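You operate a simulated robot arm through the tools that you are given. There is no shell and no other tool.

You are at the controls of a simulated robot arm. One attempt, no reset.

Task
Plug the cleaner into the extension socket, suck up the spill, then switch both off.
Fine: plug in before the red switch goes on; stand the cleaner nozzle back. Set down upright: cleaner nozzle. What is to be rubbed or washed off counts as gone when no trace of it is left.

It is judged by the outcome, as a careful person would: the job done as asked, and still so three seconds after it is handed in. It fails if anything else is knocked over, pushed out of place, dropped, spilled or broken.

Robot
A 7-joint arm with a two-finger parallel gripper, fixed in place. Base frame: the origin is at the foot of the arm, x ahead of it, y to its left, z up. Lengths are in mm, angles in rad, forces in N, time in s.
With the tool pointing down near the work surface it reaches from about 360 to 760 mm from the base axis. Its first joint turns from -2.007 to 2.007 rad. Payload 3.91 kg.
The TCP is the grasp point between the finger pads, 30 mm short of the fingertips. In the tool frame z runs along the fingers and y along their closing line. The gripper opens to 110 mm. The fingers are 20 mm wide and 10 mm thick; the gripper's body (48 by 112 mm) begins 55 mm behind the TCP.
Orientation is that of the tool frame in the base frame, as a unit quaternion [x, y, z, w]. With the fingers straight down and closing along the base's y, the tool's x points along the base's -x, its y along +y and its z along -z.

Tools
- The arm moves only by the tool servo_tool. Its argument "plan" is a list of rows, each an object of numbers (a shift or turn left out is 0, a gripper value left out holds the last): "x", "y", "z": the shift along the tool's x, y, z in mm; "rx", "ry", "rz": the turn, a rotation vector about the tool's x, y, z in rad; "claw": the finger opening in mm, from 0 to 110. In form: [{"x": .., "y": .., "z": .., "rx": .., "ry": .., "rz": .., "claw": ..}, ...]. A call has 1 to 20 rows; each row shifts and turns the commanded pose from where the row before left it, along the tool's axes as they then stand. Each row takes 0.2 s and may step no farther than 50 mm and 0.15 rad from the row before; otherwise, or with a gripper value out of range, the whole call is refused. Where a pose cannot be reached the arm comes as near as it can. A force on the tool above 90 N (or 10 N above the force at the start of the call, whichever is more), or a blocked arm, ends the call early, and 0.2 s more pass. Each finger travels about 108 mm/s and halts on what it meets, pressing with about 36 N; the grip force reading is that of the motor and also rises with nothing between the fingers. The clock runs only during rows and for 0.2 s after the last one: add rows that do not move to give the fingers time. The reply holds the time, the measured pose of the TCP, the force on the tool along the base axes, the opening and the grip force, in the units named above and with some noise, with the torque about the TCP (base axes, N m) and any sound that the robot's microphone picked up, and new pictures: "views" is both (left out), scene, wrist or none.
- Cameras (640 x 400 px; columns grow to the right, rows downward): "scene" is fixed at [220.1, -650.9, 1722.8]; the picture's right is [0.96, -0.27, 0.00], its down [-0.10, -0.34, -0.94] and it looks along [0.26, 0.90, -0.35] (base axes); focal length 333 px, centre (320, 200). "wrist" rides on the gripper at [72, 17, -103] in the tool frame; the picture's right is [-0.23, 0.97, 0.00], its down [-0.76, -0.18, -0.62] and it looks along [-0.61, -0.14, 0.78] (tool axes); focal length 222 px, centre (320, 200). There is no depth. A picture from a camera that has moved, and an enlarged one, comes with that camera's place and axes in the base frame and with its lens.
- move_column(by): slides the trunk up (or, below 0, down) by that many mm; the arm rides with it, the base frame stays. It gives what a move gives, with no picture.
- inspect(camera, box): a new picture of the part [left, top, right, bottom] of that camera's present view, enlarged. It takes no simulated time.
- hand_in(): hands the job in; it is judged then, once.

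Nothing tells you positions but the pictures and the camera data. Unless the task says otherwise, let go and move clear before handing in.

The tools are called after "Request:" by a JSON object that holds its "op" and its "data". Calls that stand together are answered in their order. servo_tool: Moves the arm, as the interface text tells. Its arguments: {"type":"object","properties":{"plan":{"type":"array"},"views":{"type":"string","enum":["both","scene","wrist","none"]}},"required":["plan"]} The other tools are called the same way: move_column (by) slides the trunk up or down; inspect (camera, box) takes an enlarged picture of a part of a camera's view; hand_in () hands the job in.

At the start:

```text
time_s: 0.0
eef_pos: [197.4, 346.6, 1542.1]
tool_rot: [0.001, 1.0, 0.0, 0.0]
wrist_force: [-0.3, 0.0, 0.1]
moment: [0.03, 0.01, 0.01]
width: 110.1
grip_force: 0.0
trunk travel left (down, up): [-900.0, 90.0]
```

scene: 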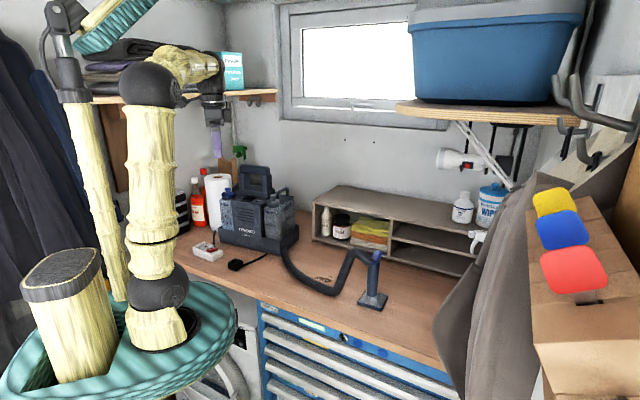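
wrist: 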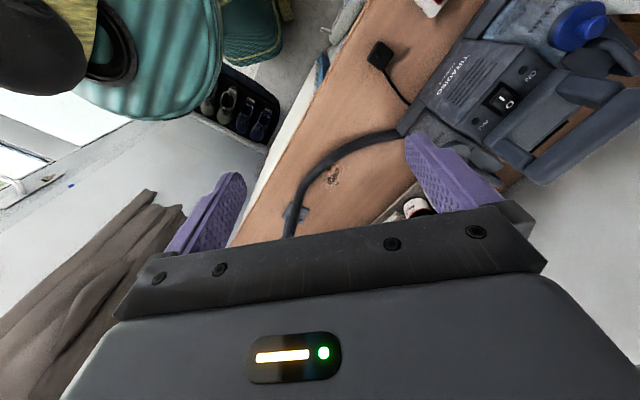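

I see a workbench with a blue-grey carpet cleaner, its plug lying on the bench, a white extension socket to its left, a hose with nozzle in front of it, and a small spill. I'll look closer before moving.

Request:
{"op": "inspect", "data": {"camera": "scene", "box": [170, 220, 290, 295]}}

Request:
{"op": "inspect", "data": {"camera": "scene", "box": [270, 230, 400, 320]}}

Request:
{"op": "inspect", "data": {"camera": "scene", "box": [200, 150, 320, 260]}}

Request:
{"op": "inspect", "data": {"camera": "wrist", "box": [340, 0, 640, 190]}}

Request:
{"op": "inspect", "data": {"camera": "wrist", "box": [260, 100, 440, 240]}}

```text
5.33 times, centred on (230, 258) of scene
camera zoom: at [220.1, -650.9, 1722.8], right [0.96, -0.27, 0.0], down [-0.1, -0.34, -0.94], along [0.26, 0.9, -0.35], focal length 1776 px, centre (800, -107)
```

zoom: 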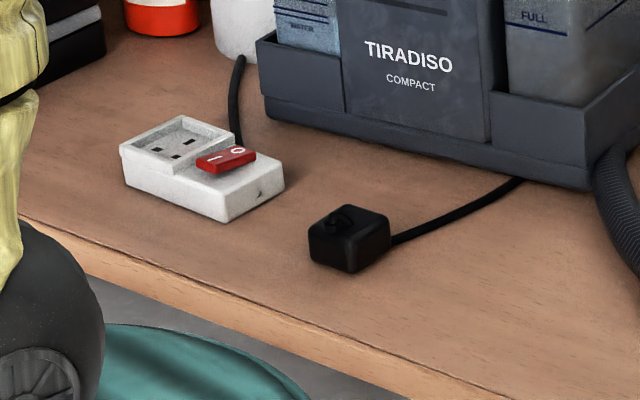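

```text
4.44 times, centred on (335, 275) of scene
camera zoom: at [220.1, -650.9, 1722.8], right [0.96, -0.27, 0.0], down [-0.1, -0.34, -0.94], along [0.26, 0.9, -0.35], focal length 1480 px, centre (253, -133)
```

zoom: 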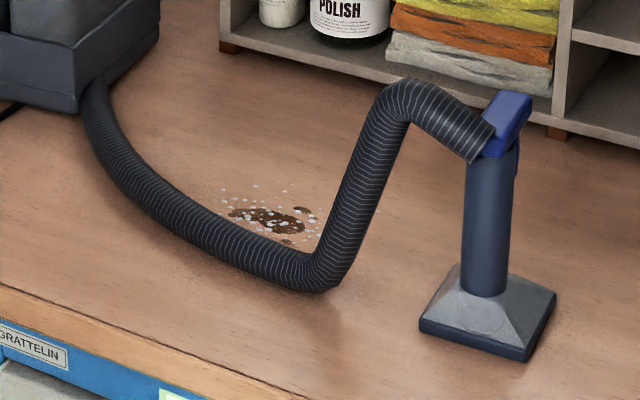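

```text
3.64 times, centred on (260, 205) of scene
camera zoom: at [220.1, -650.9, 1722.8], right [0.96, -0.27, 0.0], down [-0.1, -0.34, -0.94], along [0.26, 0.9, -0.35], focal length 1211 px, centre (538, 182)
```

zoom: 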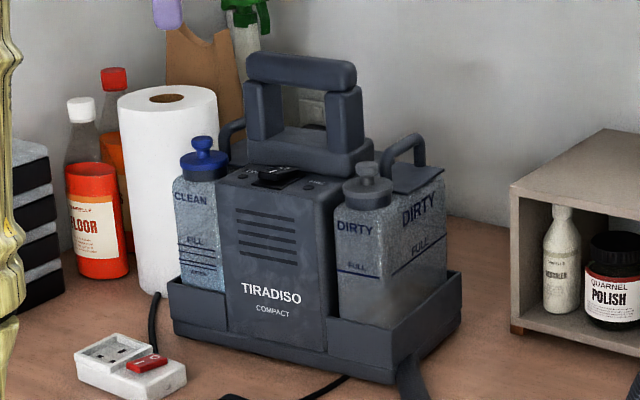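

```text
2.11 times, centred on (490, 95) of wrist
camera zoom: at [125.9, 363.2, 1645.8], right [0.23, 0.97, 0.0], down [0.76, -0.18, 0.62], along [0.61, -0.14, -0.78], focal length 468 px, centre (-38, 421)
```

zoom: 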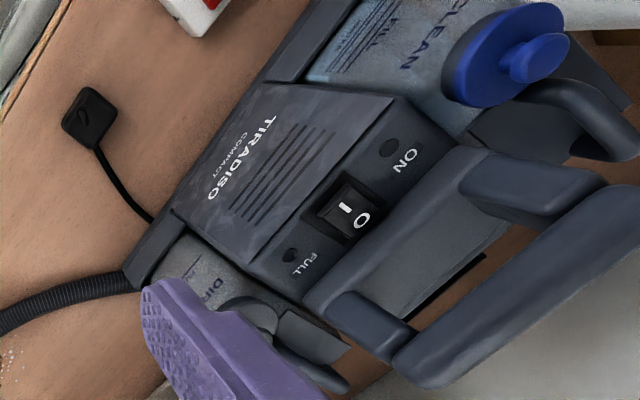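

```text
2.86 times, centred on (350, 170) of wrist
camera zoom: at [125.9, 363.2, 1645.8], right [0.23, 0.97, 0.0], down [0.76, -0.18, 0.62], along [0.61, -0.14, -0.78], focal length 635 px, centre (234, 286)
```

zoom: 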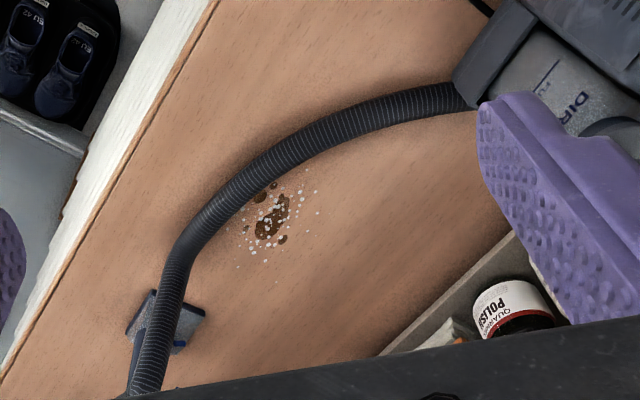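

The bench top seems to sit at about z 1040, with the plug near (213, 481), the socket near (118, 592), the cleaner switch near (302, 655, 1240), the spill near (513, 318) and the nozzle near (629, 150). First I'll go above the plug for a closer look.

Request:
{"op": "servo_tool", "data": {"plan": [{"x": -2, "y": 14, "z": 42}, {"x": -2, "y": 14, "z": 42}, {"x": -2, "y": 14, "z": 42}, {"x": -2, "y": 14, "z": 42}, {"x": -2, "y": 14, "z": 42}, {"x": -2, "y": 14, "z": 42}, {"x": -2, "y": 14, "z": 42}, {"x": -2, "y": 14, "z": 42}]}}

```text
time_s: 1.8
eef_pos: [212.0, 457.8, 1202.9]
tool_rot: [0.0, 1.0, 0.0, 0.001]
wrist_force: [-0.1, 0.5, -0.3]
moment: [-0.02, 0.01, 0.0]
width: 109.9
grip_force: 0.0
trunk travel left (down, up): [-900.0, 90.0]
camera wrist: at [139.7, 474.6, 1305.8], right [0.23, 0.97, 0.0], down [0.76, -0.18, 0.62], along [0.61, -0.14, -0.78], focal length 222 px, centre (320, 200)
```

scene: 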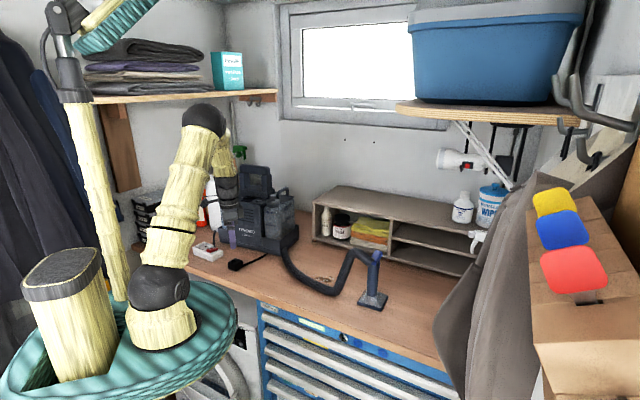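
wrist: 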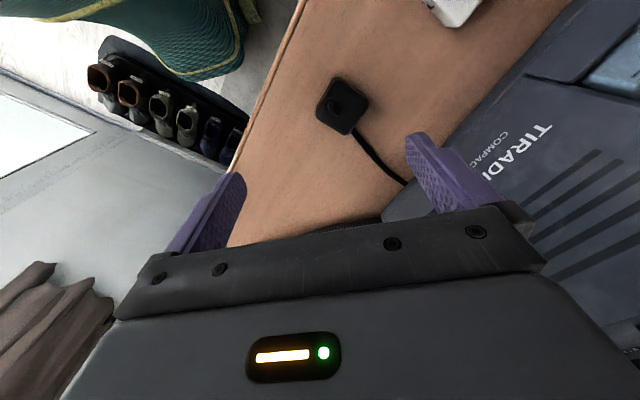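

The plug is in view below the gripper and the socket is at the top edge. I'll zoom in to see the plug's orientation.

Request:
{"op": "inspect", "data": {"camera": "wrist", "box": [290, 55, 430, 195]}}

Request:
{"op": "inspect", "data": {"camera": "wrist", "box": [400, 0, 520, 60]}}

Request:
{"op": "inspect", "data": {"camera": "scene", "box": [185, 230, 265, 280]}}

```text
2.86 times, centred on (360, 125) of wrist
camera zoom: at [139.7, 474.6, 1305.8], right [0.23, 0.97, 0.0], down [0.76, -0.18, 0.62], along [0.61, -0.14, -0.78], focal length 635 px, centre (206, 414)
```

zoom: 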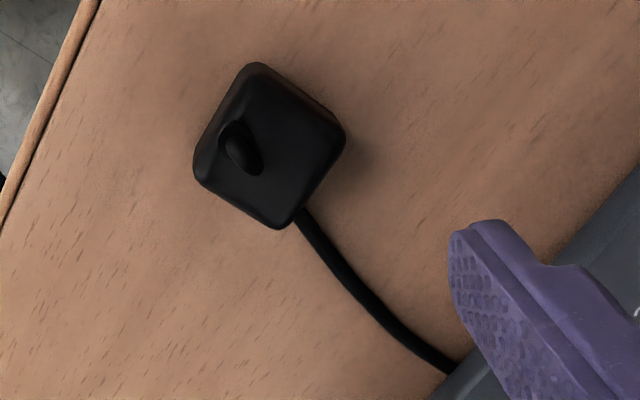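

```text
5.33 times, centred on (460, 30) of wrist
camera zoom: at [139.7, 474.6, 1305.8], right [0.23, 0.97, 0.0], down [0.76, -0.18, 0.62], along [0.61, -0.14, -0.78], focal length 1185 px, centre (-427, 1107)
```

zoom: 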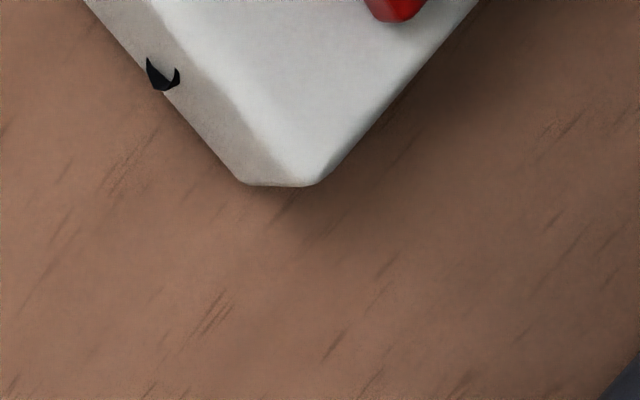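

```text
8.00 times, centred on (225, 255) of scene
camera zoom: at [220.1, -650.9, 1722.8], right [0.96, -0.27, 0.0], down [-0.1, -0.34, -0.94], along [0.26, 0.9, -0.35], focal length 2665 px, centre (1080, -240)
```

zoom: 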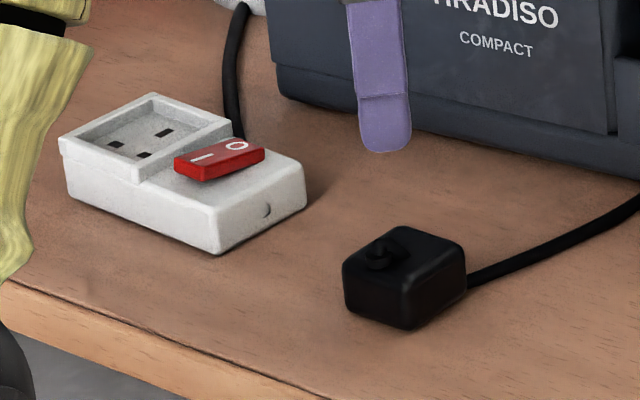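

The plug has a bump on top and its cord runs towards the cleaner. Next I'll look at the socket from above.

Request:
{"op": "servo_tool", "data": {"plan": [{"x": 19.5, "y": 30.25, "z": 14}, {"x": 19.5, "y": 30.25, "z": 14}, {"x": 19.5, "y": 30.25, "z": 14}, {"x": 19.5, "y": 30.25, "z": 14}], "views": "wrist"}}

Request:
{"op": "inspect", "data": {"camera": "wrist", "box": [220, 20, 420, 180]}}

```text
time_s: 2.8
eef_pos: [134.0, 579.6, 1150.2]
tool_rot: [0.001, 1.0, 0.0, 0.0]
wrist_force: [-0.5, -0.2, -0.1]
moment: [-0.02, -0.03, 0.02]
width: 109.9
grip_force: 0.0
trunk travel left (down, up): [-900.0, 90.0]
camera wrist: at [62.6, 596.9, 1253.4], right [0.23, 0.97, 0.0], down [0.76, -0.18, 0.62], along [0.61, -0.14, -0.78], focal length 222 px, centre (320, 200)
```

wrist: 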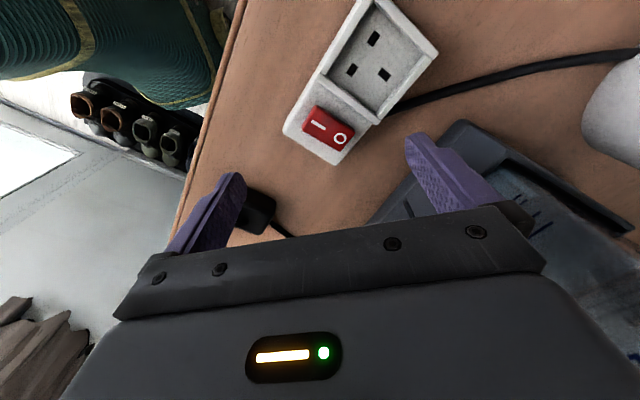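

```text
2.50 times, centred on (320, 100) of wrist
camera zoom: at [62.6, 596.9, 1253.4], right [0.23, 0.97, 0.0], down [0.76, -0.18, 0.62], along [0.61, -0.14, -0.78], focal length 555 px, centre (320, 450)
```

zoom: 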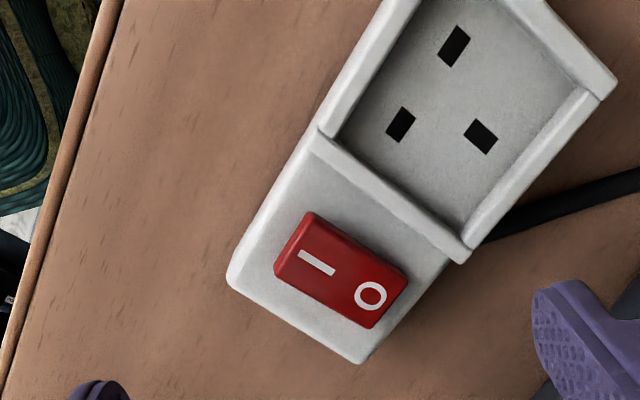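

From above, the socket's L/N pair lies along the box at about 132° in the base xy plane. The earth slot is off towards about 42°, and the red rocker is at about (130, 588). Now I'll take a close look at the plug.

Request:
{"op": "servo_tool", "data": {"plan": [{"x": -23, "y": -28, "z": 5}, {"x": -23, "y": -28, "z": 5}, {"x": -23, "y": -28, "z": 5}, {"x": -23, "y": -28, "z": 10}], "views": "wrist"}}

Request:
{"op": "inspect", "data": {"camera": "wrist", "box": [260, 40, 420, 150]}}

```text
time_s: 3.8
eef_pos: [229.1, 466.4, 1125.5]
tool_rot: [0.0, 1.0, 0.0, -0.001]
wrist_force: [0.1, 0.3, 0.6]
moment: [0.0, 0.05, -0.03]
width: 110.1
grip_force: 0.0
trunk travel left (down, up): [-900.0, 90.0]
camera wrist: at [157.4, 483.9, 1228.8], right [0.23, 0.97, 0.0], down [0.76, -0.18, 0.62], along [0.61, -0.14, -0.78], focal length 222 px, centre (320, 200)
```

wrist: 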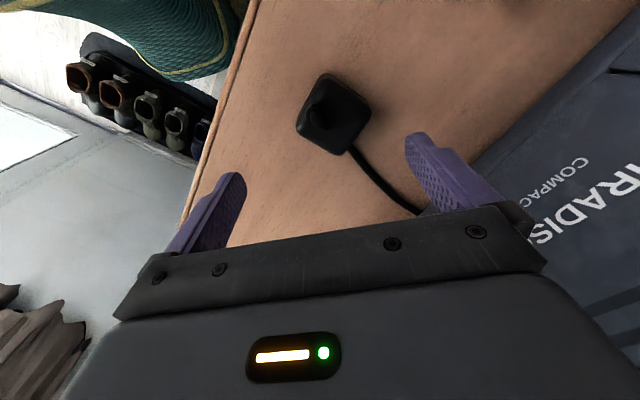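

```text
3.64 times, centred on (340, 95) of wrist
camera zoom: at [157.4, 483.9, 1228.8], right [0.23, 0.97, 0.0], down [0.76, -0.18, 0.62], along [0.61, -0.14, -0.78], focal length 808 px, centre (247, 582)
```

zoom: 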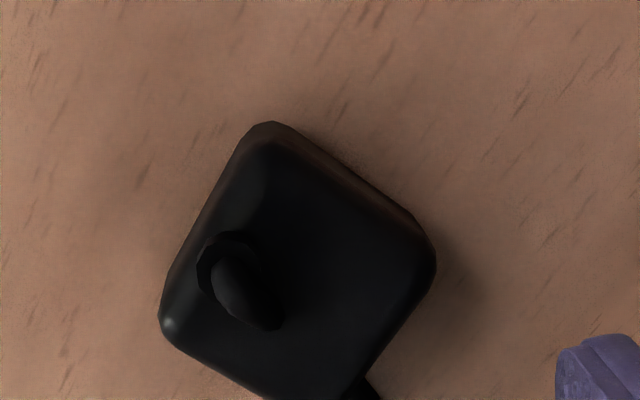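

I need a clearer look at the bump on the plug from the scene camera.

Request:
{"op": "inspect", "data": {"camera": "scene", "box": [222, 252, 250, 276]}}

Request:
{"op": "inspect", "data": {"camera": "wrist", "box": [290, 65, 380, 160]}}

```text
16.00 times, centred on (236, 264) of scene
camera zoom: at [220.1, -650.9, 1722.8], right [0.96, -0.27, 0.0], down [-0.1, -0.34, -0.94], along [0.26, 0.9, -0.35], focal length 5329 px, centre (1664, -824)
```

zoom: 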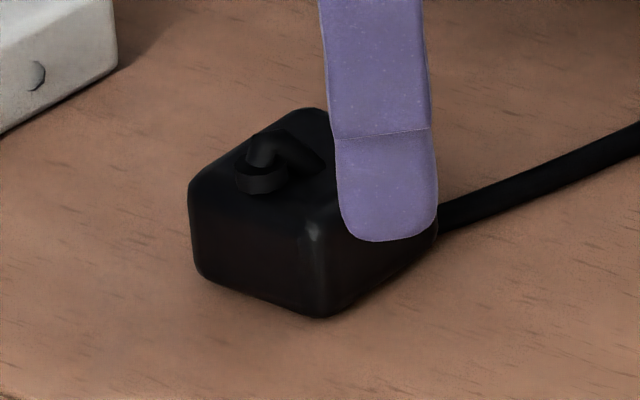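

```text
4.21 times, centred on (335, 112) of wrist
camera zoom: at [157.4, 483.9, 1228.8], right [0.23, 0.97, 0.0], down [0.76, -0.18, 0.62], along [0.61, -0.14, -0.78], focal length 935 px, centre (257, 568)
```

zoom: 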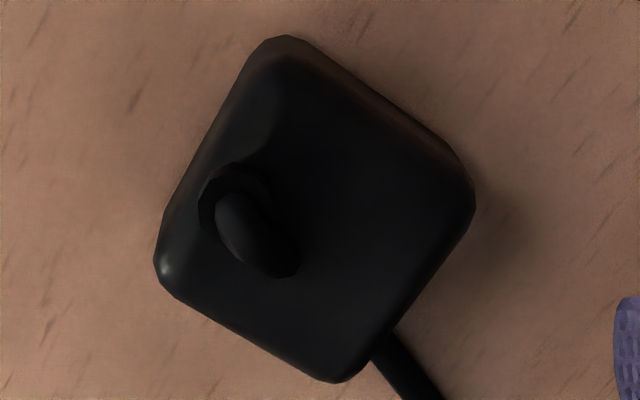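

The bump is the cord gland. It sits on the 223° side, so the earth side should be at 43°, which already matches the socket. I'll rise, turn the gripper 0.75 rad to suit the plug's sides, and view the plug and socket together.

Request:
{"op": "servo_tool", "data": {"plan": [{"x": 20.5, "y": 21.25, "z": -28}, {"x": 20.5, "y": 21.25, "z": -28}, {"x": 20.5, "y": 21.25, "z": -28}, {"x": 20.5, "y": 21.25, "z": -28}, {"rz": -0.15}, {"rz": -0.15}, {"rz": -0.15}, {"rz": -0.15}, {"rz": -0.15}, {}]}}

Request:
{"op": "inspect", "data": {"camera": "wrist", "box": [360, 30, 520, 150]}}

Request:
{"op": "inspect", "data": {"camera": "wrist", "box": [180, 60, 340, 180]}}

```text
time_s: 6.0
eef_pos: [144.8, 551.5, 1237.1]
tool_rot: [-0.367, 0.93, 0.0, -0.001]
wrist_force: [0.2, 0.0, 0.1]
moment: [0.02, 0.0, 0.02]
width: 109.8
grip_force: 0.1
trunk travel left (down, up): [-900.0, 90.0]
camera wrist: at [81.2, 515.7, 1340.4], right [-0.5, 0.87, 0.0], down [0.68, 0.39, 0.62], along [0.54, 0.31, -0.78], focal length 222 px, centre (320, 200)
```

scene: 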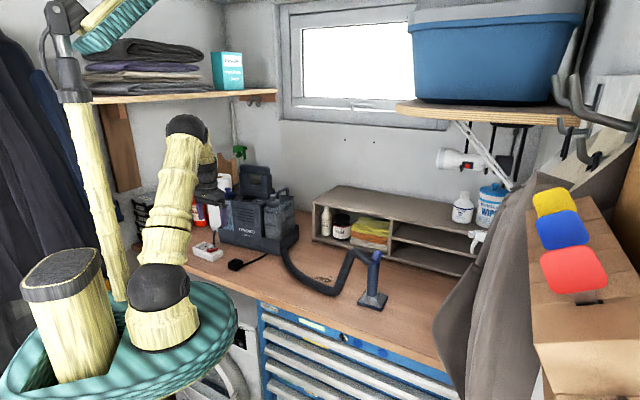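
wrist: 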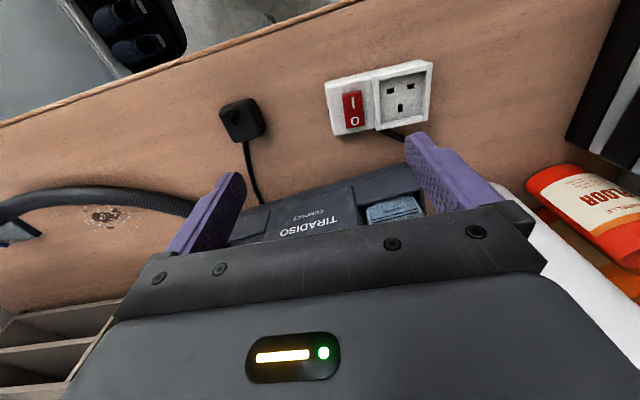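

```text
3.33 times, centred on (440, 90) of wrist
camera zoom: at [81.2, 515.7, 1340.4], right [-0.5, 0.87, 0.0], down [0.68, 0.39, 0.62], along [0.54, 0.31, -0.78], focal length 740 px, centre (-80, 567)
```

zoom: 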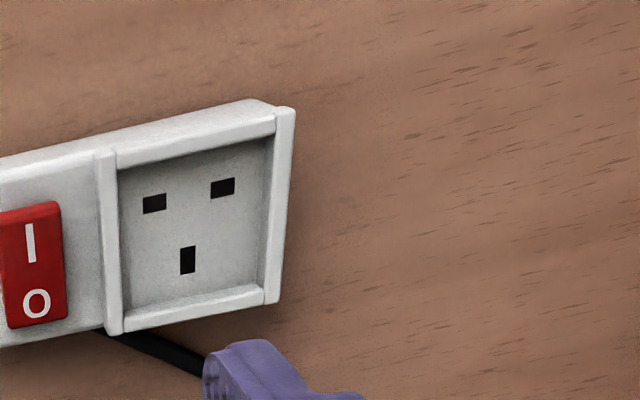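

```text
3.33 times, centred on (260, 120) of wrist
camera zoom: at [81.2, 515.7, 1340.4], right [-0.5, 0.87, 0.0], down [0.68, 0.39, 0.62], along [0.54, 0.31, -0.78], focal length 740 px, centre (520, 467)
```

zoom: 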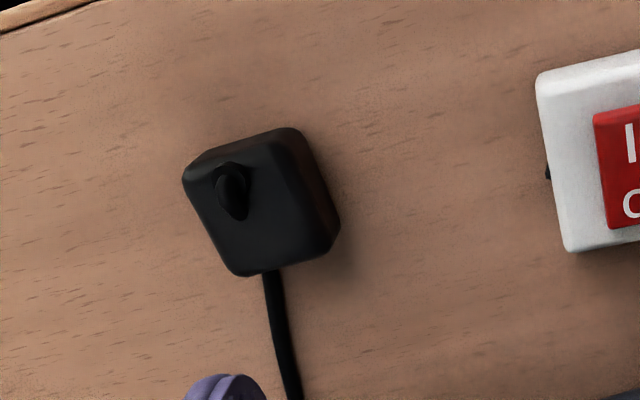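

The plug sits at about (213, 480) with its top at about 1066 and the bench at about 1044. The socket recess centre is about (95, 632), with its floor near 1065. I'll move over the plug and come partway down.

Request:
{"op": "servo_tool", "data": {"plan": [{"x": -0.5, "y": -33}, {"x": -0.5, "y": -33}, {"x": -0.4, "y": -32.9}, {"z": 40}, {"z": 40}, {"z": 27}, {}]}}

Request:
{"op": "inspect", "data": {"camera": "wrist", "box": [220, 80, 420, 220]}}

Request:
{"op": "inspect", "data": {"camera": "scene", "box": [205, 235, 265, 280]}}

```text
time_s: 7.6
eef_pos: [214.6, 481.0, 1131.1]
tool_rot: [-0.365, 0.931, 0.001, 0.0]
wrist_force: [-0.4, 0.4, -0.1]
moment: [0.04, -0.02, 0.0]
width: 110.3
grip_force: 0.1
trunk travel left (down, up): [-900.0, 90.0]
camera wrist: at [151.3, 443.3, 1234.2], right [-0.5, 0.87, 0.0], down [0.68, 0.39, 0.62], along [0.54, 0.31, -0.78], focal length 222 px, centre (320, 200)
```

scene: 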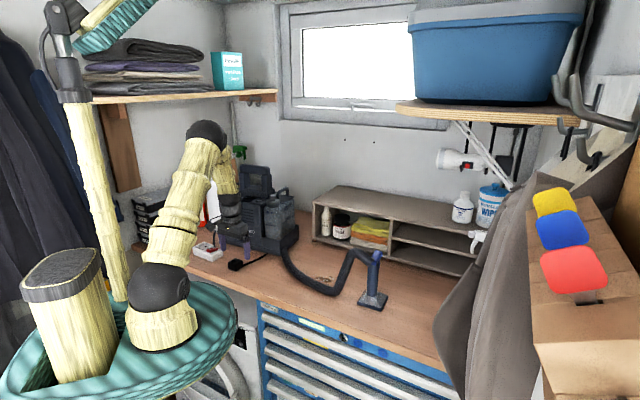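
wrist: 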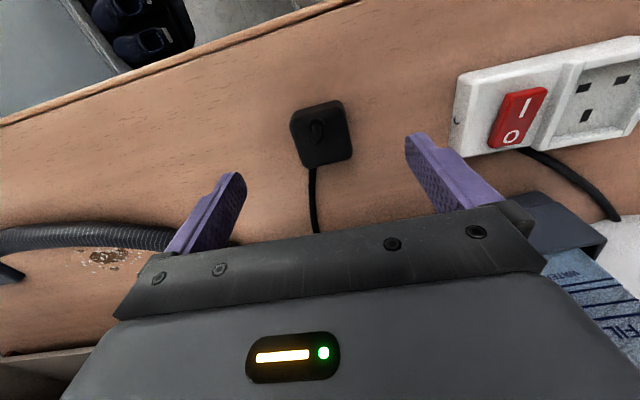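

```text
2.86 times, centred on (320, 150) of wrist
camera zoom: at [151.3, 443.3, 1234.2], right [-0.5, 0.87, 0.0], down [0.68, 0.39, 0.62], along [0.54, 0.31, -0.78], focal length 635 px, centre (320, 343)
```

zoom: 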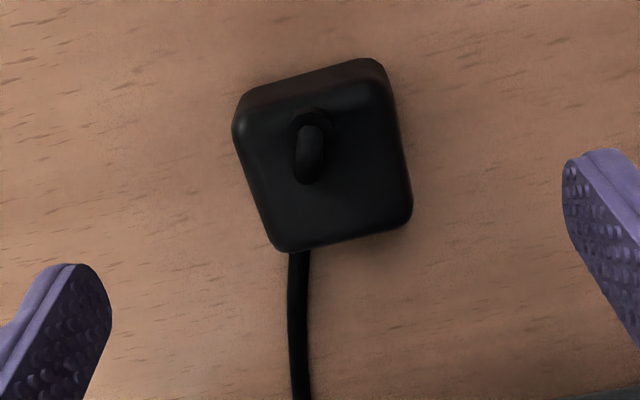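

```text
8.89 times, centred on (235, 258) of scene
camera zoom: at [220.1, -650.9, 1722.8], right [0.96, -0.27, 0.0], down [-0.1, -0.34, -0.94], along [0.26, 0.9, -0.35], focal length 2961 px, centre (1076, -311)
```

zoom: 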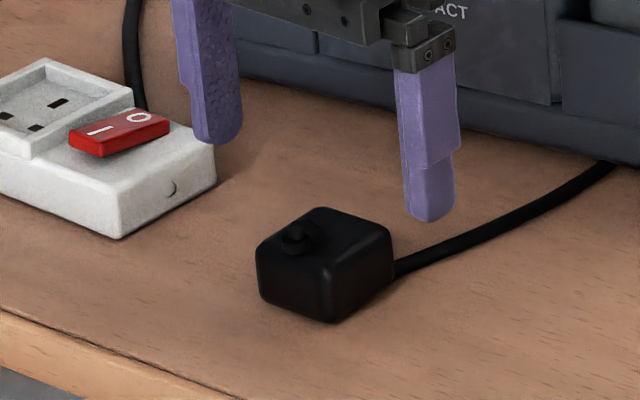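

The plug is centred between the fingers. I'll descend until the fingertips are about 10 mm above the bench.

Request:
{"op": "servo_tool", "data": {"plan": [{"x": 2, "z": 20}, {"z": 15}, {"z": 11}, {}]}}

Request:
{"op": "inspect", "data": {"camera": "scene", "box": [205, 235, 265, 280]}}

Request:
{"op": "inspect", "data": {"camera": "wrist", "box": [220, 80, 420, 220]}}

```text
time_s: 8.6
eef_pos: [213.4, 479.4, 1085.2]
tool_rot: [-0.365, 0.931, 0.0, 0.0]
wrist_force: [0.1, -0.4, 0.1]
moment: [0.02, 0.01, 0.02]
width: 110.0
grip_force: 0.0
trunk travel left (down, up): [-900.0, 90.0]
camera wrist: at [148.2, 442.0, 1187.9], right [-0.5, 0.87, 0.0], down [0.68, 0.39, 0.62], along [0.54, 0.31, -0.78], focal length 222 px, centre (320, 200)
```

scene: 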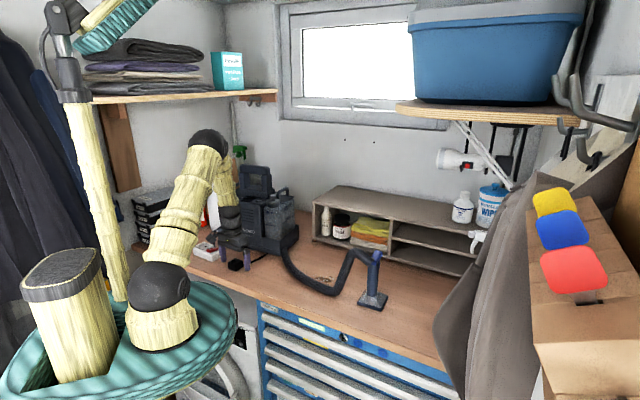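
wrist: 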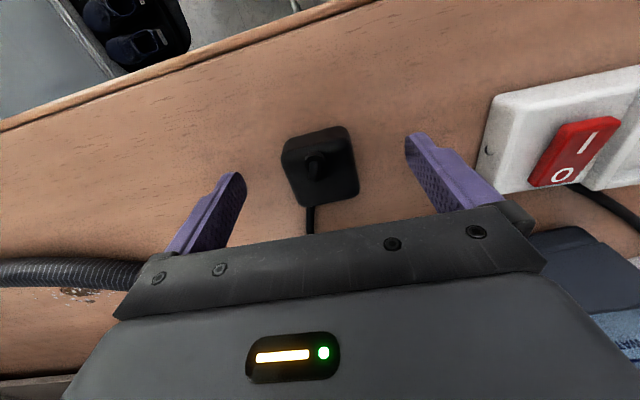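

```text
8.89 times, centred on (235, 258) of scene
camera zoom: at [220.1, -650.9, 1722.8], right [0.96, -0.27, 0.0], down [-0.1, -0.34, -0.94], along [0.26, 0.9, -0.35], focal length 2961 px, centre (1076, -311)
```

zoom: 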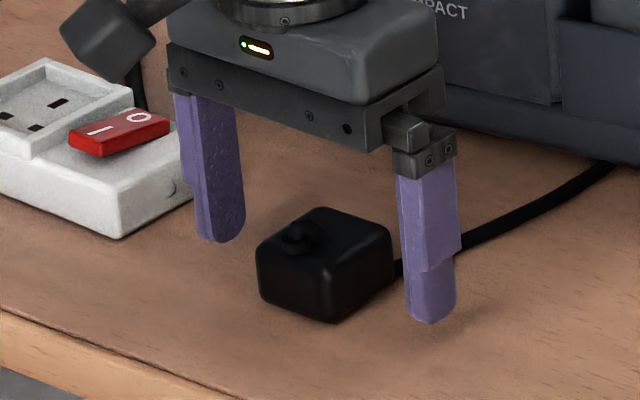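

```text
2.86 times, centred on (320, 150) of wrist
camera zoom: at [148.2, 442.0, 1187.9], right [-0.5, 0.87, 0.0], down [0.68, 0.39, 0.62], along [0.54, 0.31, -0.78], focal length 635 px, centre (320, 343)
```

zoom: 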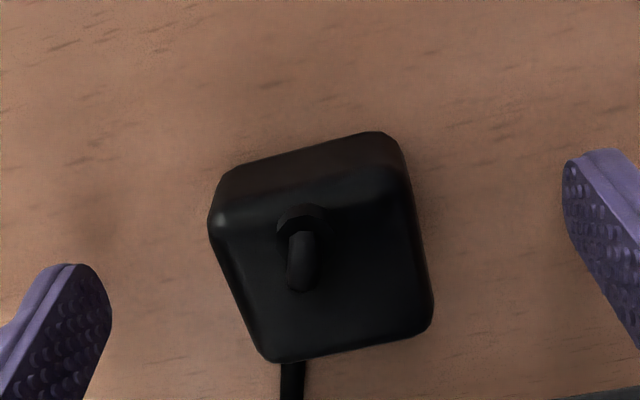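

The fingers straddle the plug at the right height, so I'll close on it.

Request:
{"op": "servo_tool", "data": {"plan": [{"claw": 60}, {"claw": 20}, {"claw": 20}, {"claw": 20}, {"claw": 20}]}}

Request:
{"op": "inspect", "data": {"camera": "wrist", "box": [220, 80, 420, 220]}}

```text
time_s: 9.8
eef_pos: [212.7, 479.3, 1083.9]
tool_rot: [-0.366, 0.931, 0.0, 0.0]
wrist_force: [0.1, 0.5, 0.0]
moment: [-0.01, -0.08, -0.01]
width: 43.0
grip_force: 35.8
trunk travel left (down, up): [-900.0, 90.0]
camera wrist: at [148.1, 442.2, 1188.1], right [-0.5, 0.87, 0.0], down [0.68, 0.39, 0.62], along [0.54, 0.31, -0.78], focal length 222 px, centre (320, 200)
```

scene: 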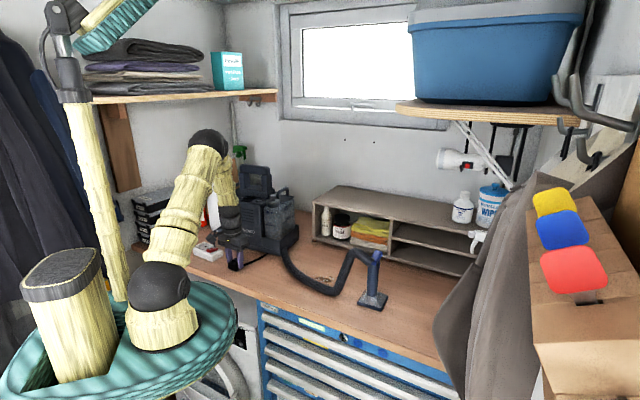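
wrist: 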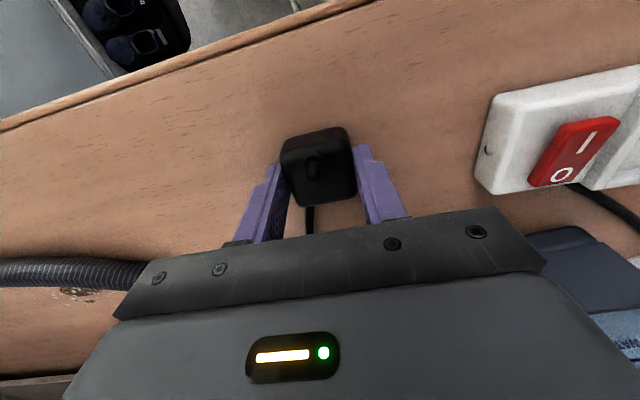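

```text
2.86 times, centred on (320, 150) of wrist
camera zoom: at [148.1, 442.2, 1188.1], right [-0.5, 0.87, 0.0], down [0.68, 0.39, 0.62], along [0.54, 0.31, -0.78], focal length 635 px, centre (320, 343)
```

zoom: 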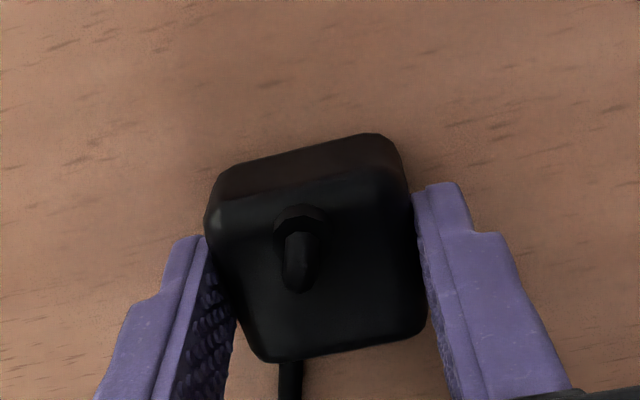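

The grip closed at 43 mm with the plug centred in it. I'll lift it and carry it over the socket.

Request:
{"op": "servo_tool", "data": {"plan": [{"z": -20}, {"z": -20}, {"z": -20}, {"x": -3, "y": 32}, {"x": -3, "y": 32}, {"x": -3, "y": 32}, {"x": -3, "y": 32}, {"x": -3, "y": 32}, {"x": -2.9, "y": 32}, {}]}}

Request:
{"op": "inspect", "data": {"camera": "wrist", "box": [220, 80, 420, 220]}}

Request:
{"op": "inspect", "data": {"camera": "scene", "box": [180, 225, 240, 270]}}

```text
time_s: 12.0
eef_pos: [93.5, 633.6, 1145.9]
tool_rot: [-0.366, 0.931, 0.001, 0.0]
wrist_force: [-0.3, -0.2, -0.6]
moment: [0.03, 0.01, 0.02]
width: 43.0
grip_force: 35.7
trunk travel left (down, up): [-900.0, 90.0]
camera wrist: at [29.6, 595.0, 1247.7], right [-0.5, 0.87, 0.0], down [0.68, 0.39, 0.62], along [0.54, 0.31, -0.78], focal length 222 px, centre (320, 200)
```

scene: 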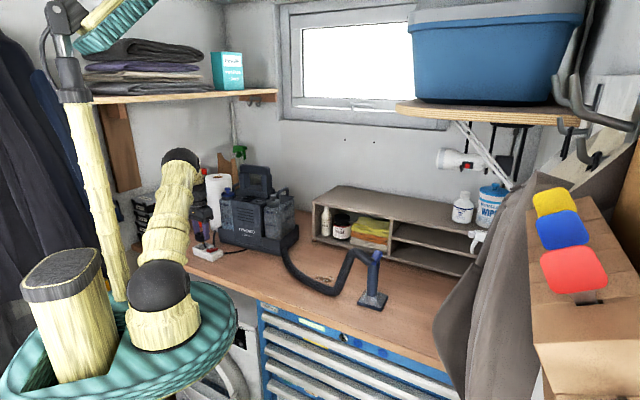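
wrist: 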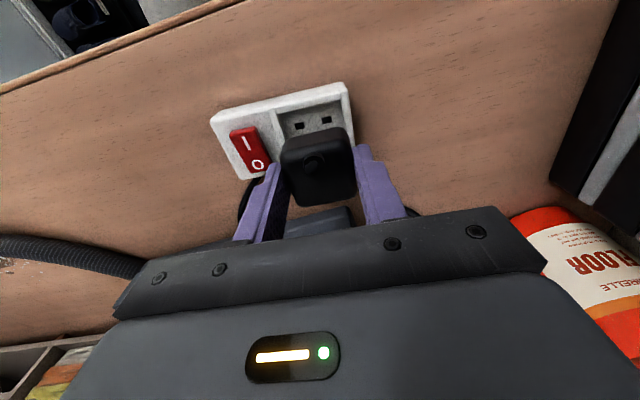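

```text
2.86 times, centred on (320, 150) of wrist
camera zoom: at [29.6, 595.0, 1247.7], right [-0.5, 0.87, 0.0], down [0.68, 0.39, 0.62], along [0.54, 0.31, -0.78], focal length 635 px, centre (320, 343)
```

zoom: 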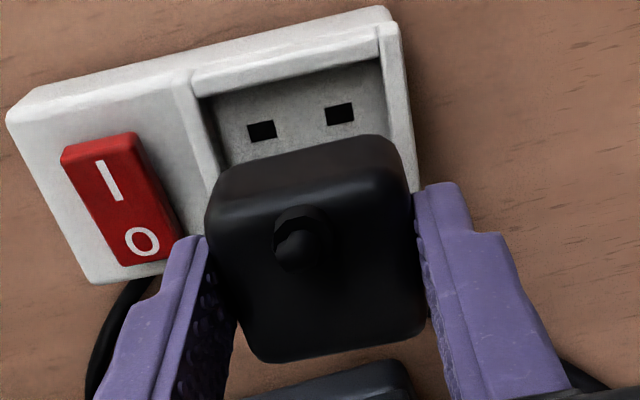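

```text
8.89 times, centred on (210, 248) of scene
camera zoom: at [220.1, -650.9, 1722.8], right [0.96, -0.27, 0.0], down [-0.1, -0.34, -0.94], along [0.26, 0.9, -0.35], focal length 2961 px, centre (1298, -222)
```

zoom: 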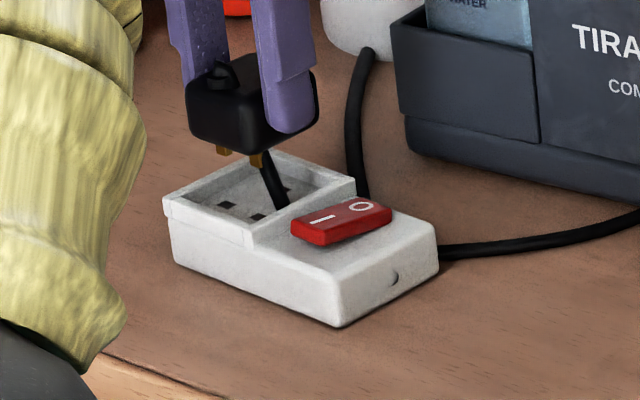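

The brass L/N pins are now visible under the plug, on the gland side as expected. The slots triangulate to L (94, 613) and N (79.5, 630) at z about 1071. I'll zoom in on the pins to check alignment.

Request:
{"op": "inspect", "data": {"camera": "scene", "box": [194, 230, 222, 256]}}

Request:
{"op": "inspect", "data": {"camera": "wrist", "box": [270, 80, 370, 215]}}

```text
15.38 times, centred on (208, 243) of scene
camera zoom: at [220.1, -650.9, 1722.8], right [0.96, -0.27, 0.0], down [-0.1, -0.34, -0.94], along [0.26, 0.9, -0.35], focal length 5124 px, centre (2043, -462)
```

zoom: 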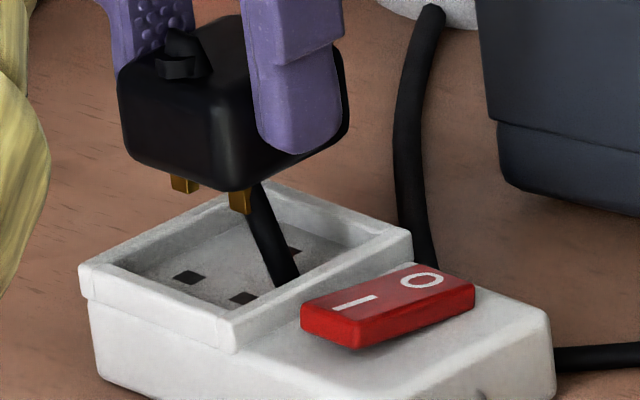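

```text
2.96 times, centred on (320, 148) of wrist
camera zoom: at [29.6, 595.0, 1247.7], right [-0.5, 0.87, 0.0], down [0.68, 0.39, 0.62], along [0.54, 0.31, -0.78], focal length 658 px, centre (320, 356)
```

zoom: 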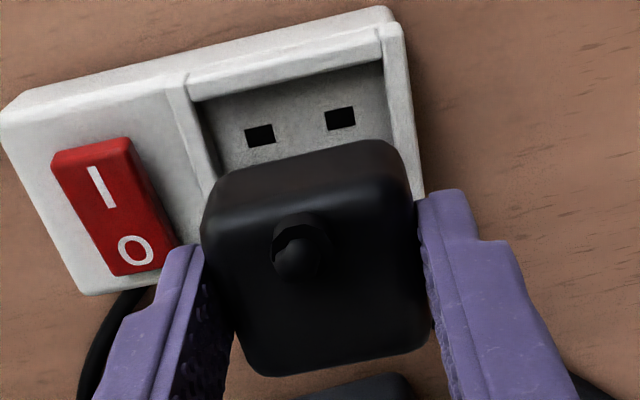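

My estimates disagree by 3–4 mm, so I'll make a small correction. Then I'll lower until the pin tips are just above the recess floor and re-check.

Request:
{"op": "servo_tool", "data": {"plan": [{"x": 2, "y": -2}, {"z": 7}, {"z": 7}, {}, {}]}}

Request:
{"op": "inspect", "data": {"camera": "scene", "box": [194, 230, 222, 256]}}

Request:
{"op": "inspect", "data": {"camera": "wrist", "box": [240, 80, 400, 215]}}

```text
time_s: 13.2
eef_pos: [93.4, 631.4, 1130.7]
tool_rot: [-0.366, 0.931, 0.001, 0.0]
wrist_force: [0.0, -0.4, -1.2]
moment: [-0.02, -0.02, 0.01]
width: 43.0
grip_force: 36.3
trunk travel left (down, up): [-900.0, 90.0]
camera wrist: at [29.4, 593.1, 1233.5], right [-0.5, 0.87, 0.0], down [0.68, 0.39, 0.62], along [0.54, 0.31, -0.78], focal length 222 px, centre (320, 200)
```

scene: 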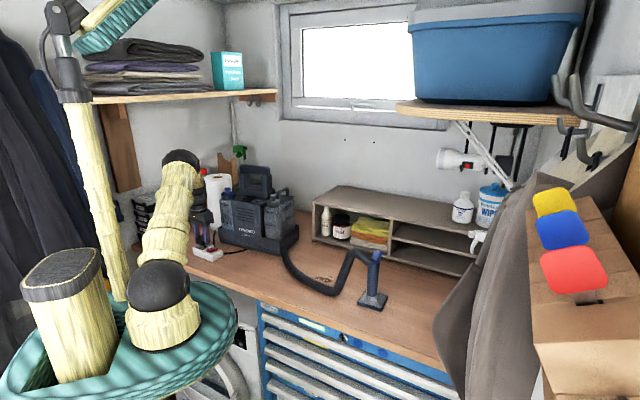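
wrist: 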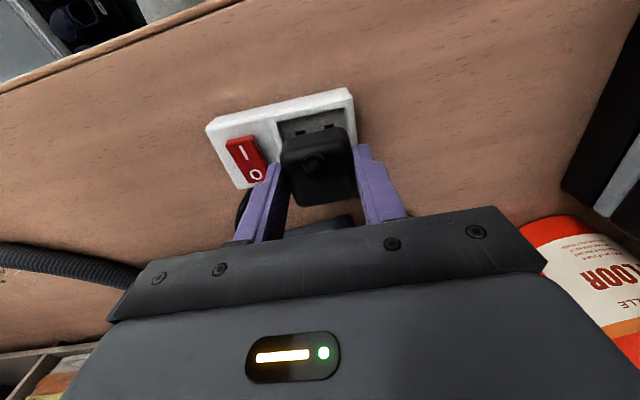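

```text
15.38 times, centred on (208, 243) of scene
camera zoom: at [220.1, -650.9, 1722.8], right [0.96, -0.27, 0.0], down [-0.1, -0.34, -0.94], along [0.26, 0.9, -0.35], focal length 5124 px, centre (2043, -462)
```

zoom: 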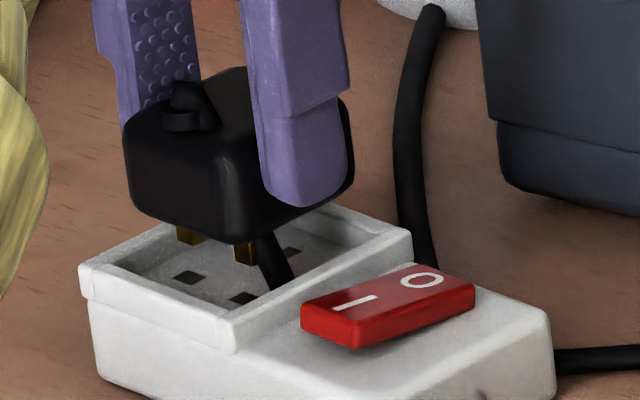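

```text
2.96 times, centred on (320, 148) of wrist
camera zoom: at [29.4, 593.1, 1233.5], right [-0.5, 0.87, 0.0], down [0.68, 0.39, 0.62], along [0.54, 0.31, -0.78], focal length 658 px, centre (320, 356)
```

zoom: 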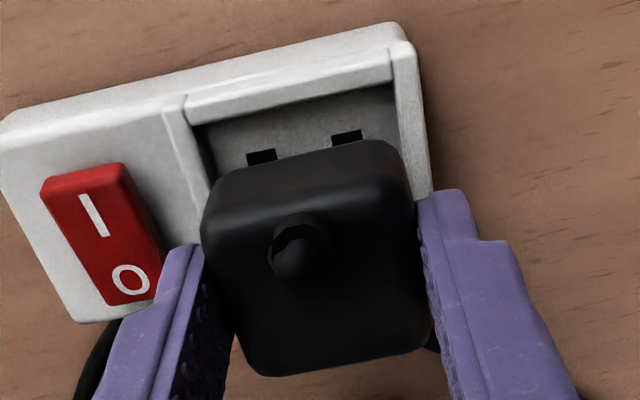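

The wrist view suggests the plug sits about 3 mm off-centre in the grip. It needs roughly +2 mm in tool x and −1.3 mm in tool y. I'll correct that, go a little lower and check again.

Request:
{"op": "servo_tool", "data": {"plan": [{"x": 2, "y": -1.3}, {"z": 4}, {}, {}]}}

Request:
{"op": "inspect", "data": {"camera": "scene", "box": [196, 236, 220, 256]}}

Request:
{"op": "inspect", "data": {"camera": "wrist", "box": [240, 80, 400, 215]}}

```text
time_s: 14.2
eef_pos: [94.1, 628.1, 1126.8]
tool_rot: [-0.365, 0.931, 0.0, 0.0]
wrist_force: [0.9, 0.5, -1.1]
moment: [0.01, -0.04, -0.03]
width: 43.1
grip_force: 35.8
trunk travel left (down, up): [-900.0, 90.0]
camera wrist: at [30.1, 590.5, 1229.7], right [-0.5, 0.87, 0.0], down [0.68, 0.39, 0.62], along [0.54, 0.31, -0.78], focal length 222 px, centre (320, 200)
```

scene: 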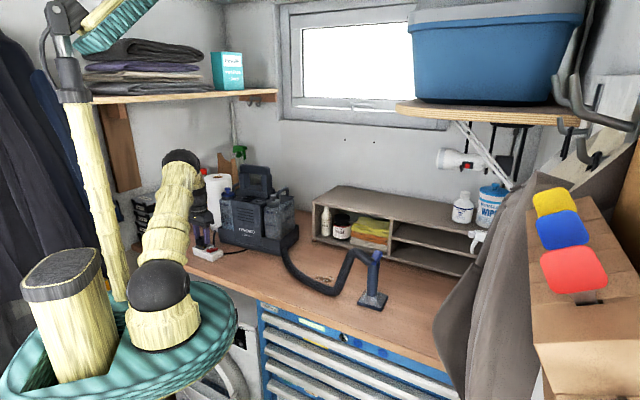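
wrist: 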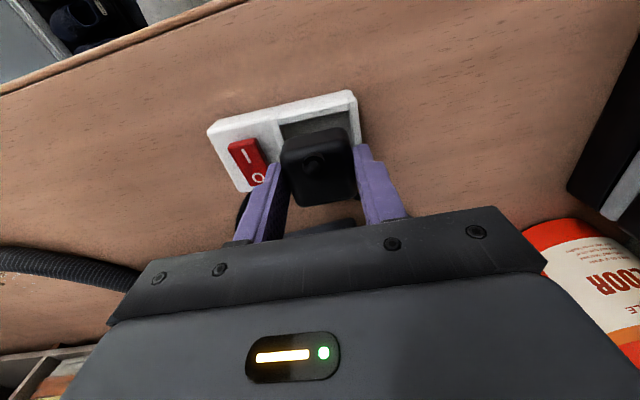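

```text
16.00 times, centred on (208, 246) of scene
camera zoom: at [220.1, -650.9, 1722.8], right [0.96, -0.27, 0.0], down [-0.1, -0.34, -0.94], along [0.26, 0.9, -0.35], focal length 5329 px, centre (2112, -536)
```

zoom: 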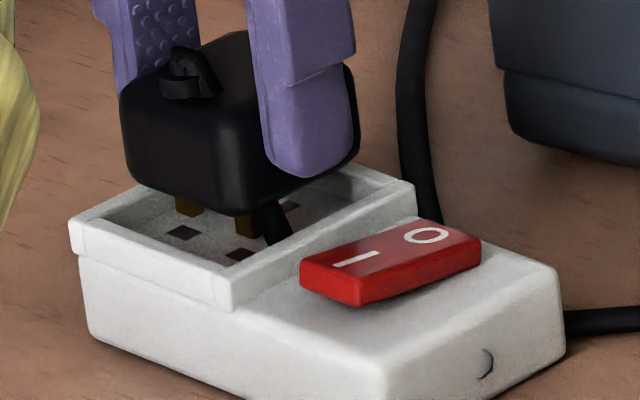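

```text
2.96 times, centred on (320, 148) of wrist
camera zoom: at [30.1, 590.5, 1229.7], right [-0.5, 0.87, 0.0], down [0.68, 0.39, 0.62], along [0.54, 0.31, -0.78], focal length 658 px, centre (320, 356)
```

zoom: 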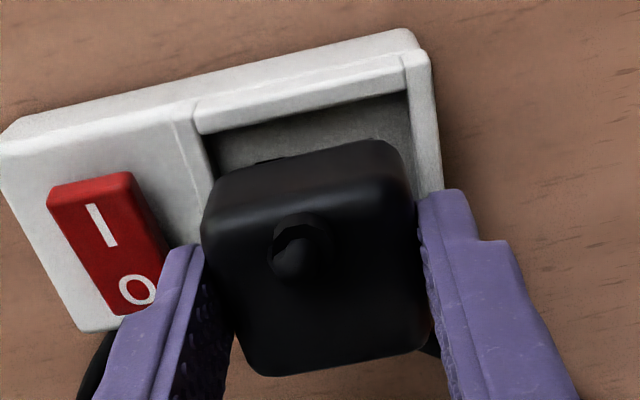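

The scene view shows the pins need to go about 2 mm image-left, and the wrist view agrees that the recess centre is about +2 mm in tool y. I'll apply that and lower a bit further.

Request:
{"op": "servo_tool", "data": {"plan": [{"x": 0.6, "y": 1.9}, {"z": 2.5}, {}, {}], "views": "none"}}

Request:
{"op": "inspect", "data": {"camera": "scene", "box": [196, 236, 220, 256]}}

Request:
{"op": "inspect", "data": {"camera": "wrist", "box": [240, 80, 400, 215]}}

```text
time_s: 15.2
eef_pos: [92.4, 628.2, 1124.7]
tool_rot: [-0.365, 0.931, 0.0, 0.0]
wrist_force: [0.3, 0.3, -1.6]
moment: [0.02, 0.01, 0.01]
width: 43.0
grip_force: 35.3
trunk travel left (down, up): [-900.0, 90.0]
```

```text
16.00 times, centred on (208, 246) of scene
camera zoom: at [220.1, -650.9, 1722.8], right [0.96, -0.27, 0.0], down [-0.1, -0.34, -0.94], along [0.26, 0.9, -0.35], focal length 5329 px, centre (2112, -536)
```

zoom: 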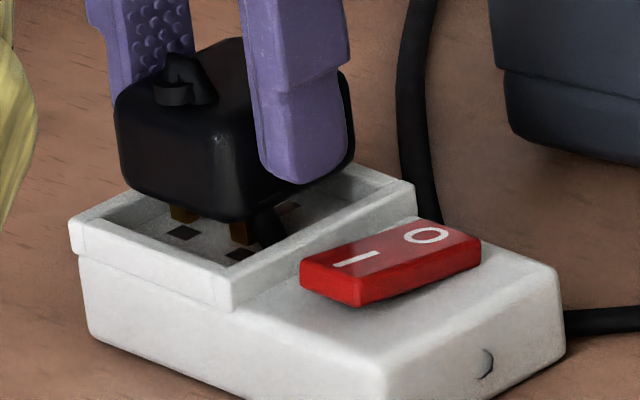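

```text
2.96 times, centred on (320, 148) of wrist
camera zoom: at [28.6, 591.1, 1227.7], right [-0.5, 0.87, 0.0], down [0.68, 0.39, 0.62], along [0.54, 0.31, -0.78], focal length 658 px, centre (320, 356)
```

zoom: 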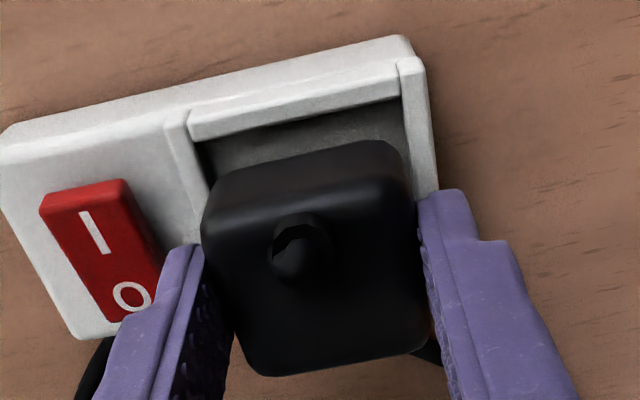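

The pin tips now line up with the slots in the scene view, about 3 mm above. I'll lower in small steps.

Request:
{"op": "servo_tool", "data": {"plan": [{"z": 2}, {"z": 2}, {}, {}], "views": "none"}}

Request:
{"op": "inspect", "data": {"camera": "scene", "box": [196, 236, 220, 256]}}

Request:
{"op": "inspect", "data": {"camera": "wrist", "box": [240, 80, 400, 215]}}

```text
time_s: 16.2
eef_pos: [92.7, 629.1, 1120.0]
tool_rot: [-0.366, 0.931, 0.0, 0.0]
wrist_force: [0.3, 0.1, -1.7]
moment: [0.0, -0.03, 0.0]
width: 43.2
grip_force: 35.5
trunk travel left (down, up): [-900.0, 90.0]
```

```text
16.00 times, centred on (208, 246) of scene
camera zoom: at [220.1, -650.9, 1722.8], right [0.96, -0.27, 0.0], down [-0.1, -0.34, -0.94], along [0.26, 0.9, -0.35], focal length 5329 px, centre (2112, -536)
```

zoom: 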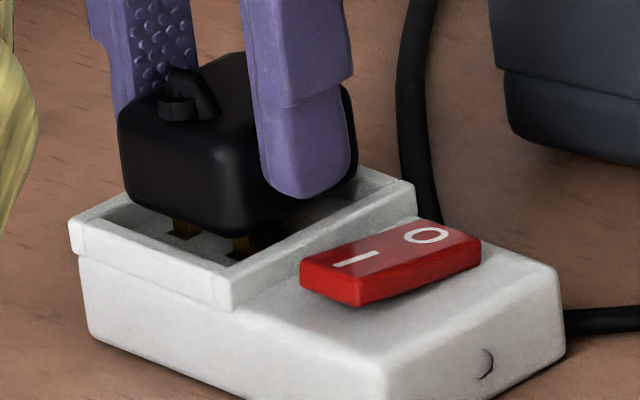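

```text
2.96 times, centred on (320, 148) of wrist
camera zoom: at [28.8, 591.4, 1223.4], right [-0.5, 0.87, 0.0], down [0.68, 0.39, 0.62], along [0.54, 0.31, -0.78], focal length 658 px, centre (320, 356)
```

zoom: 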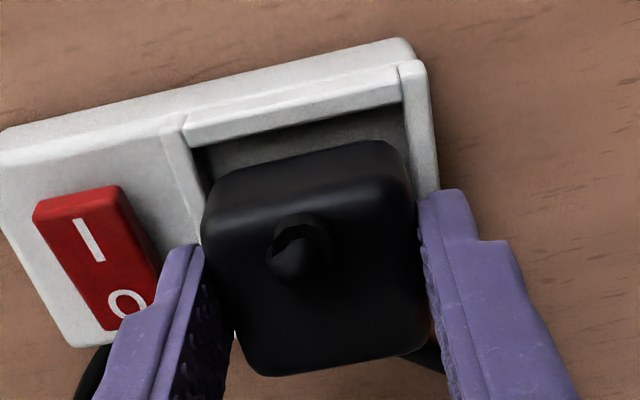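

The tips are at the slots with no contact force. I'll continue down gently.

Request:
{"op": "servo_tool", "data": {"plan": [{"z": 2}, {"z": 1.5}, {}, {}], "views": "none"}}

Request:
{"op": "inspect", "data": {"camera": "scene", "box": [196, 236, 220, 256]}}

Request:
{"op": "inspect", "data": {"camera": "wrist", "box": [240, 80, 400, 215]}}

```text
time_s: 17.2
eef_pos: [91.9, 629.2, 1115.9]
tool_rot: [-0.365, 0.931, 0.0, 0.0]
wrist_force: [0.5, 0.7, -0.4]
moment: [0.0, -0.01, -0.02]
width: 43.1
grip_force: 35.5
trunk travel left (down, up): [-900.0, 90.0]
```

```text
16.00 times, centred on (208, 246) of scene
camera zoom: at [220.1, -650.9, 1722.8], right [0.96, -0.27, 0.0], down [-0.1, -0.34, -0.94], along [0.26, 0.9, -0.35], focal length 5329 px, centre (2112, -536)
```

zoom: 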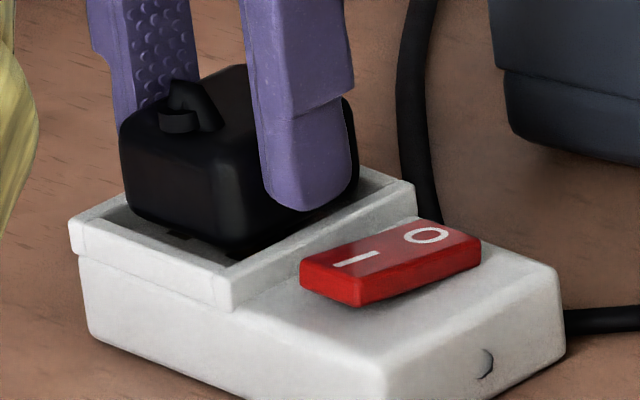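

```text
2.96 times, centred on (320, 148) of wrist
camera zoom: at [28.7, 591.6, 1219.9], right [-0.5, 0.87, 0.0], down [0.68, 0.39, 0.62], along [0.54, 0.31, -0.78], focal length 658 px, centre (320, 356)
```

zoom: 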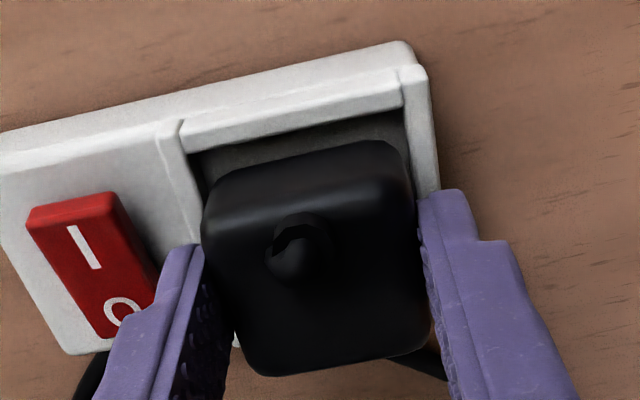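

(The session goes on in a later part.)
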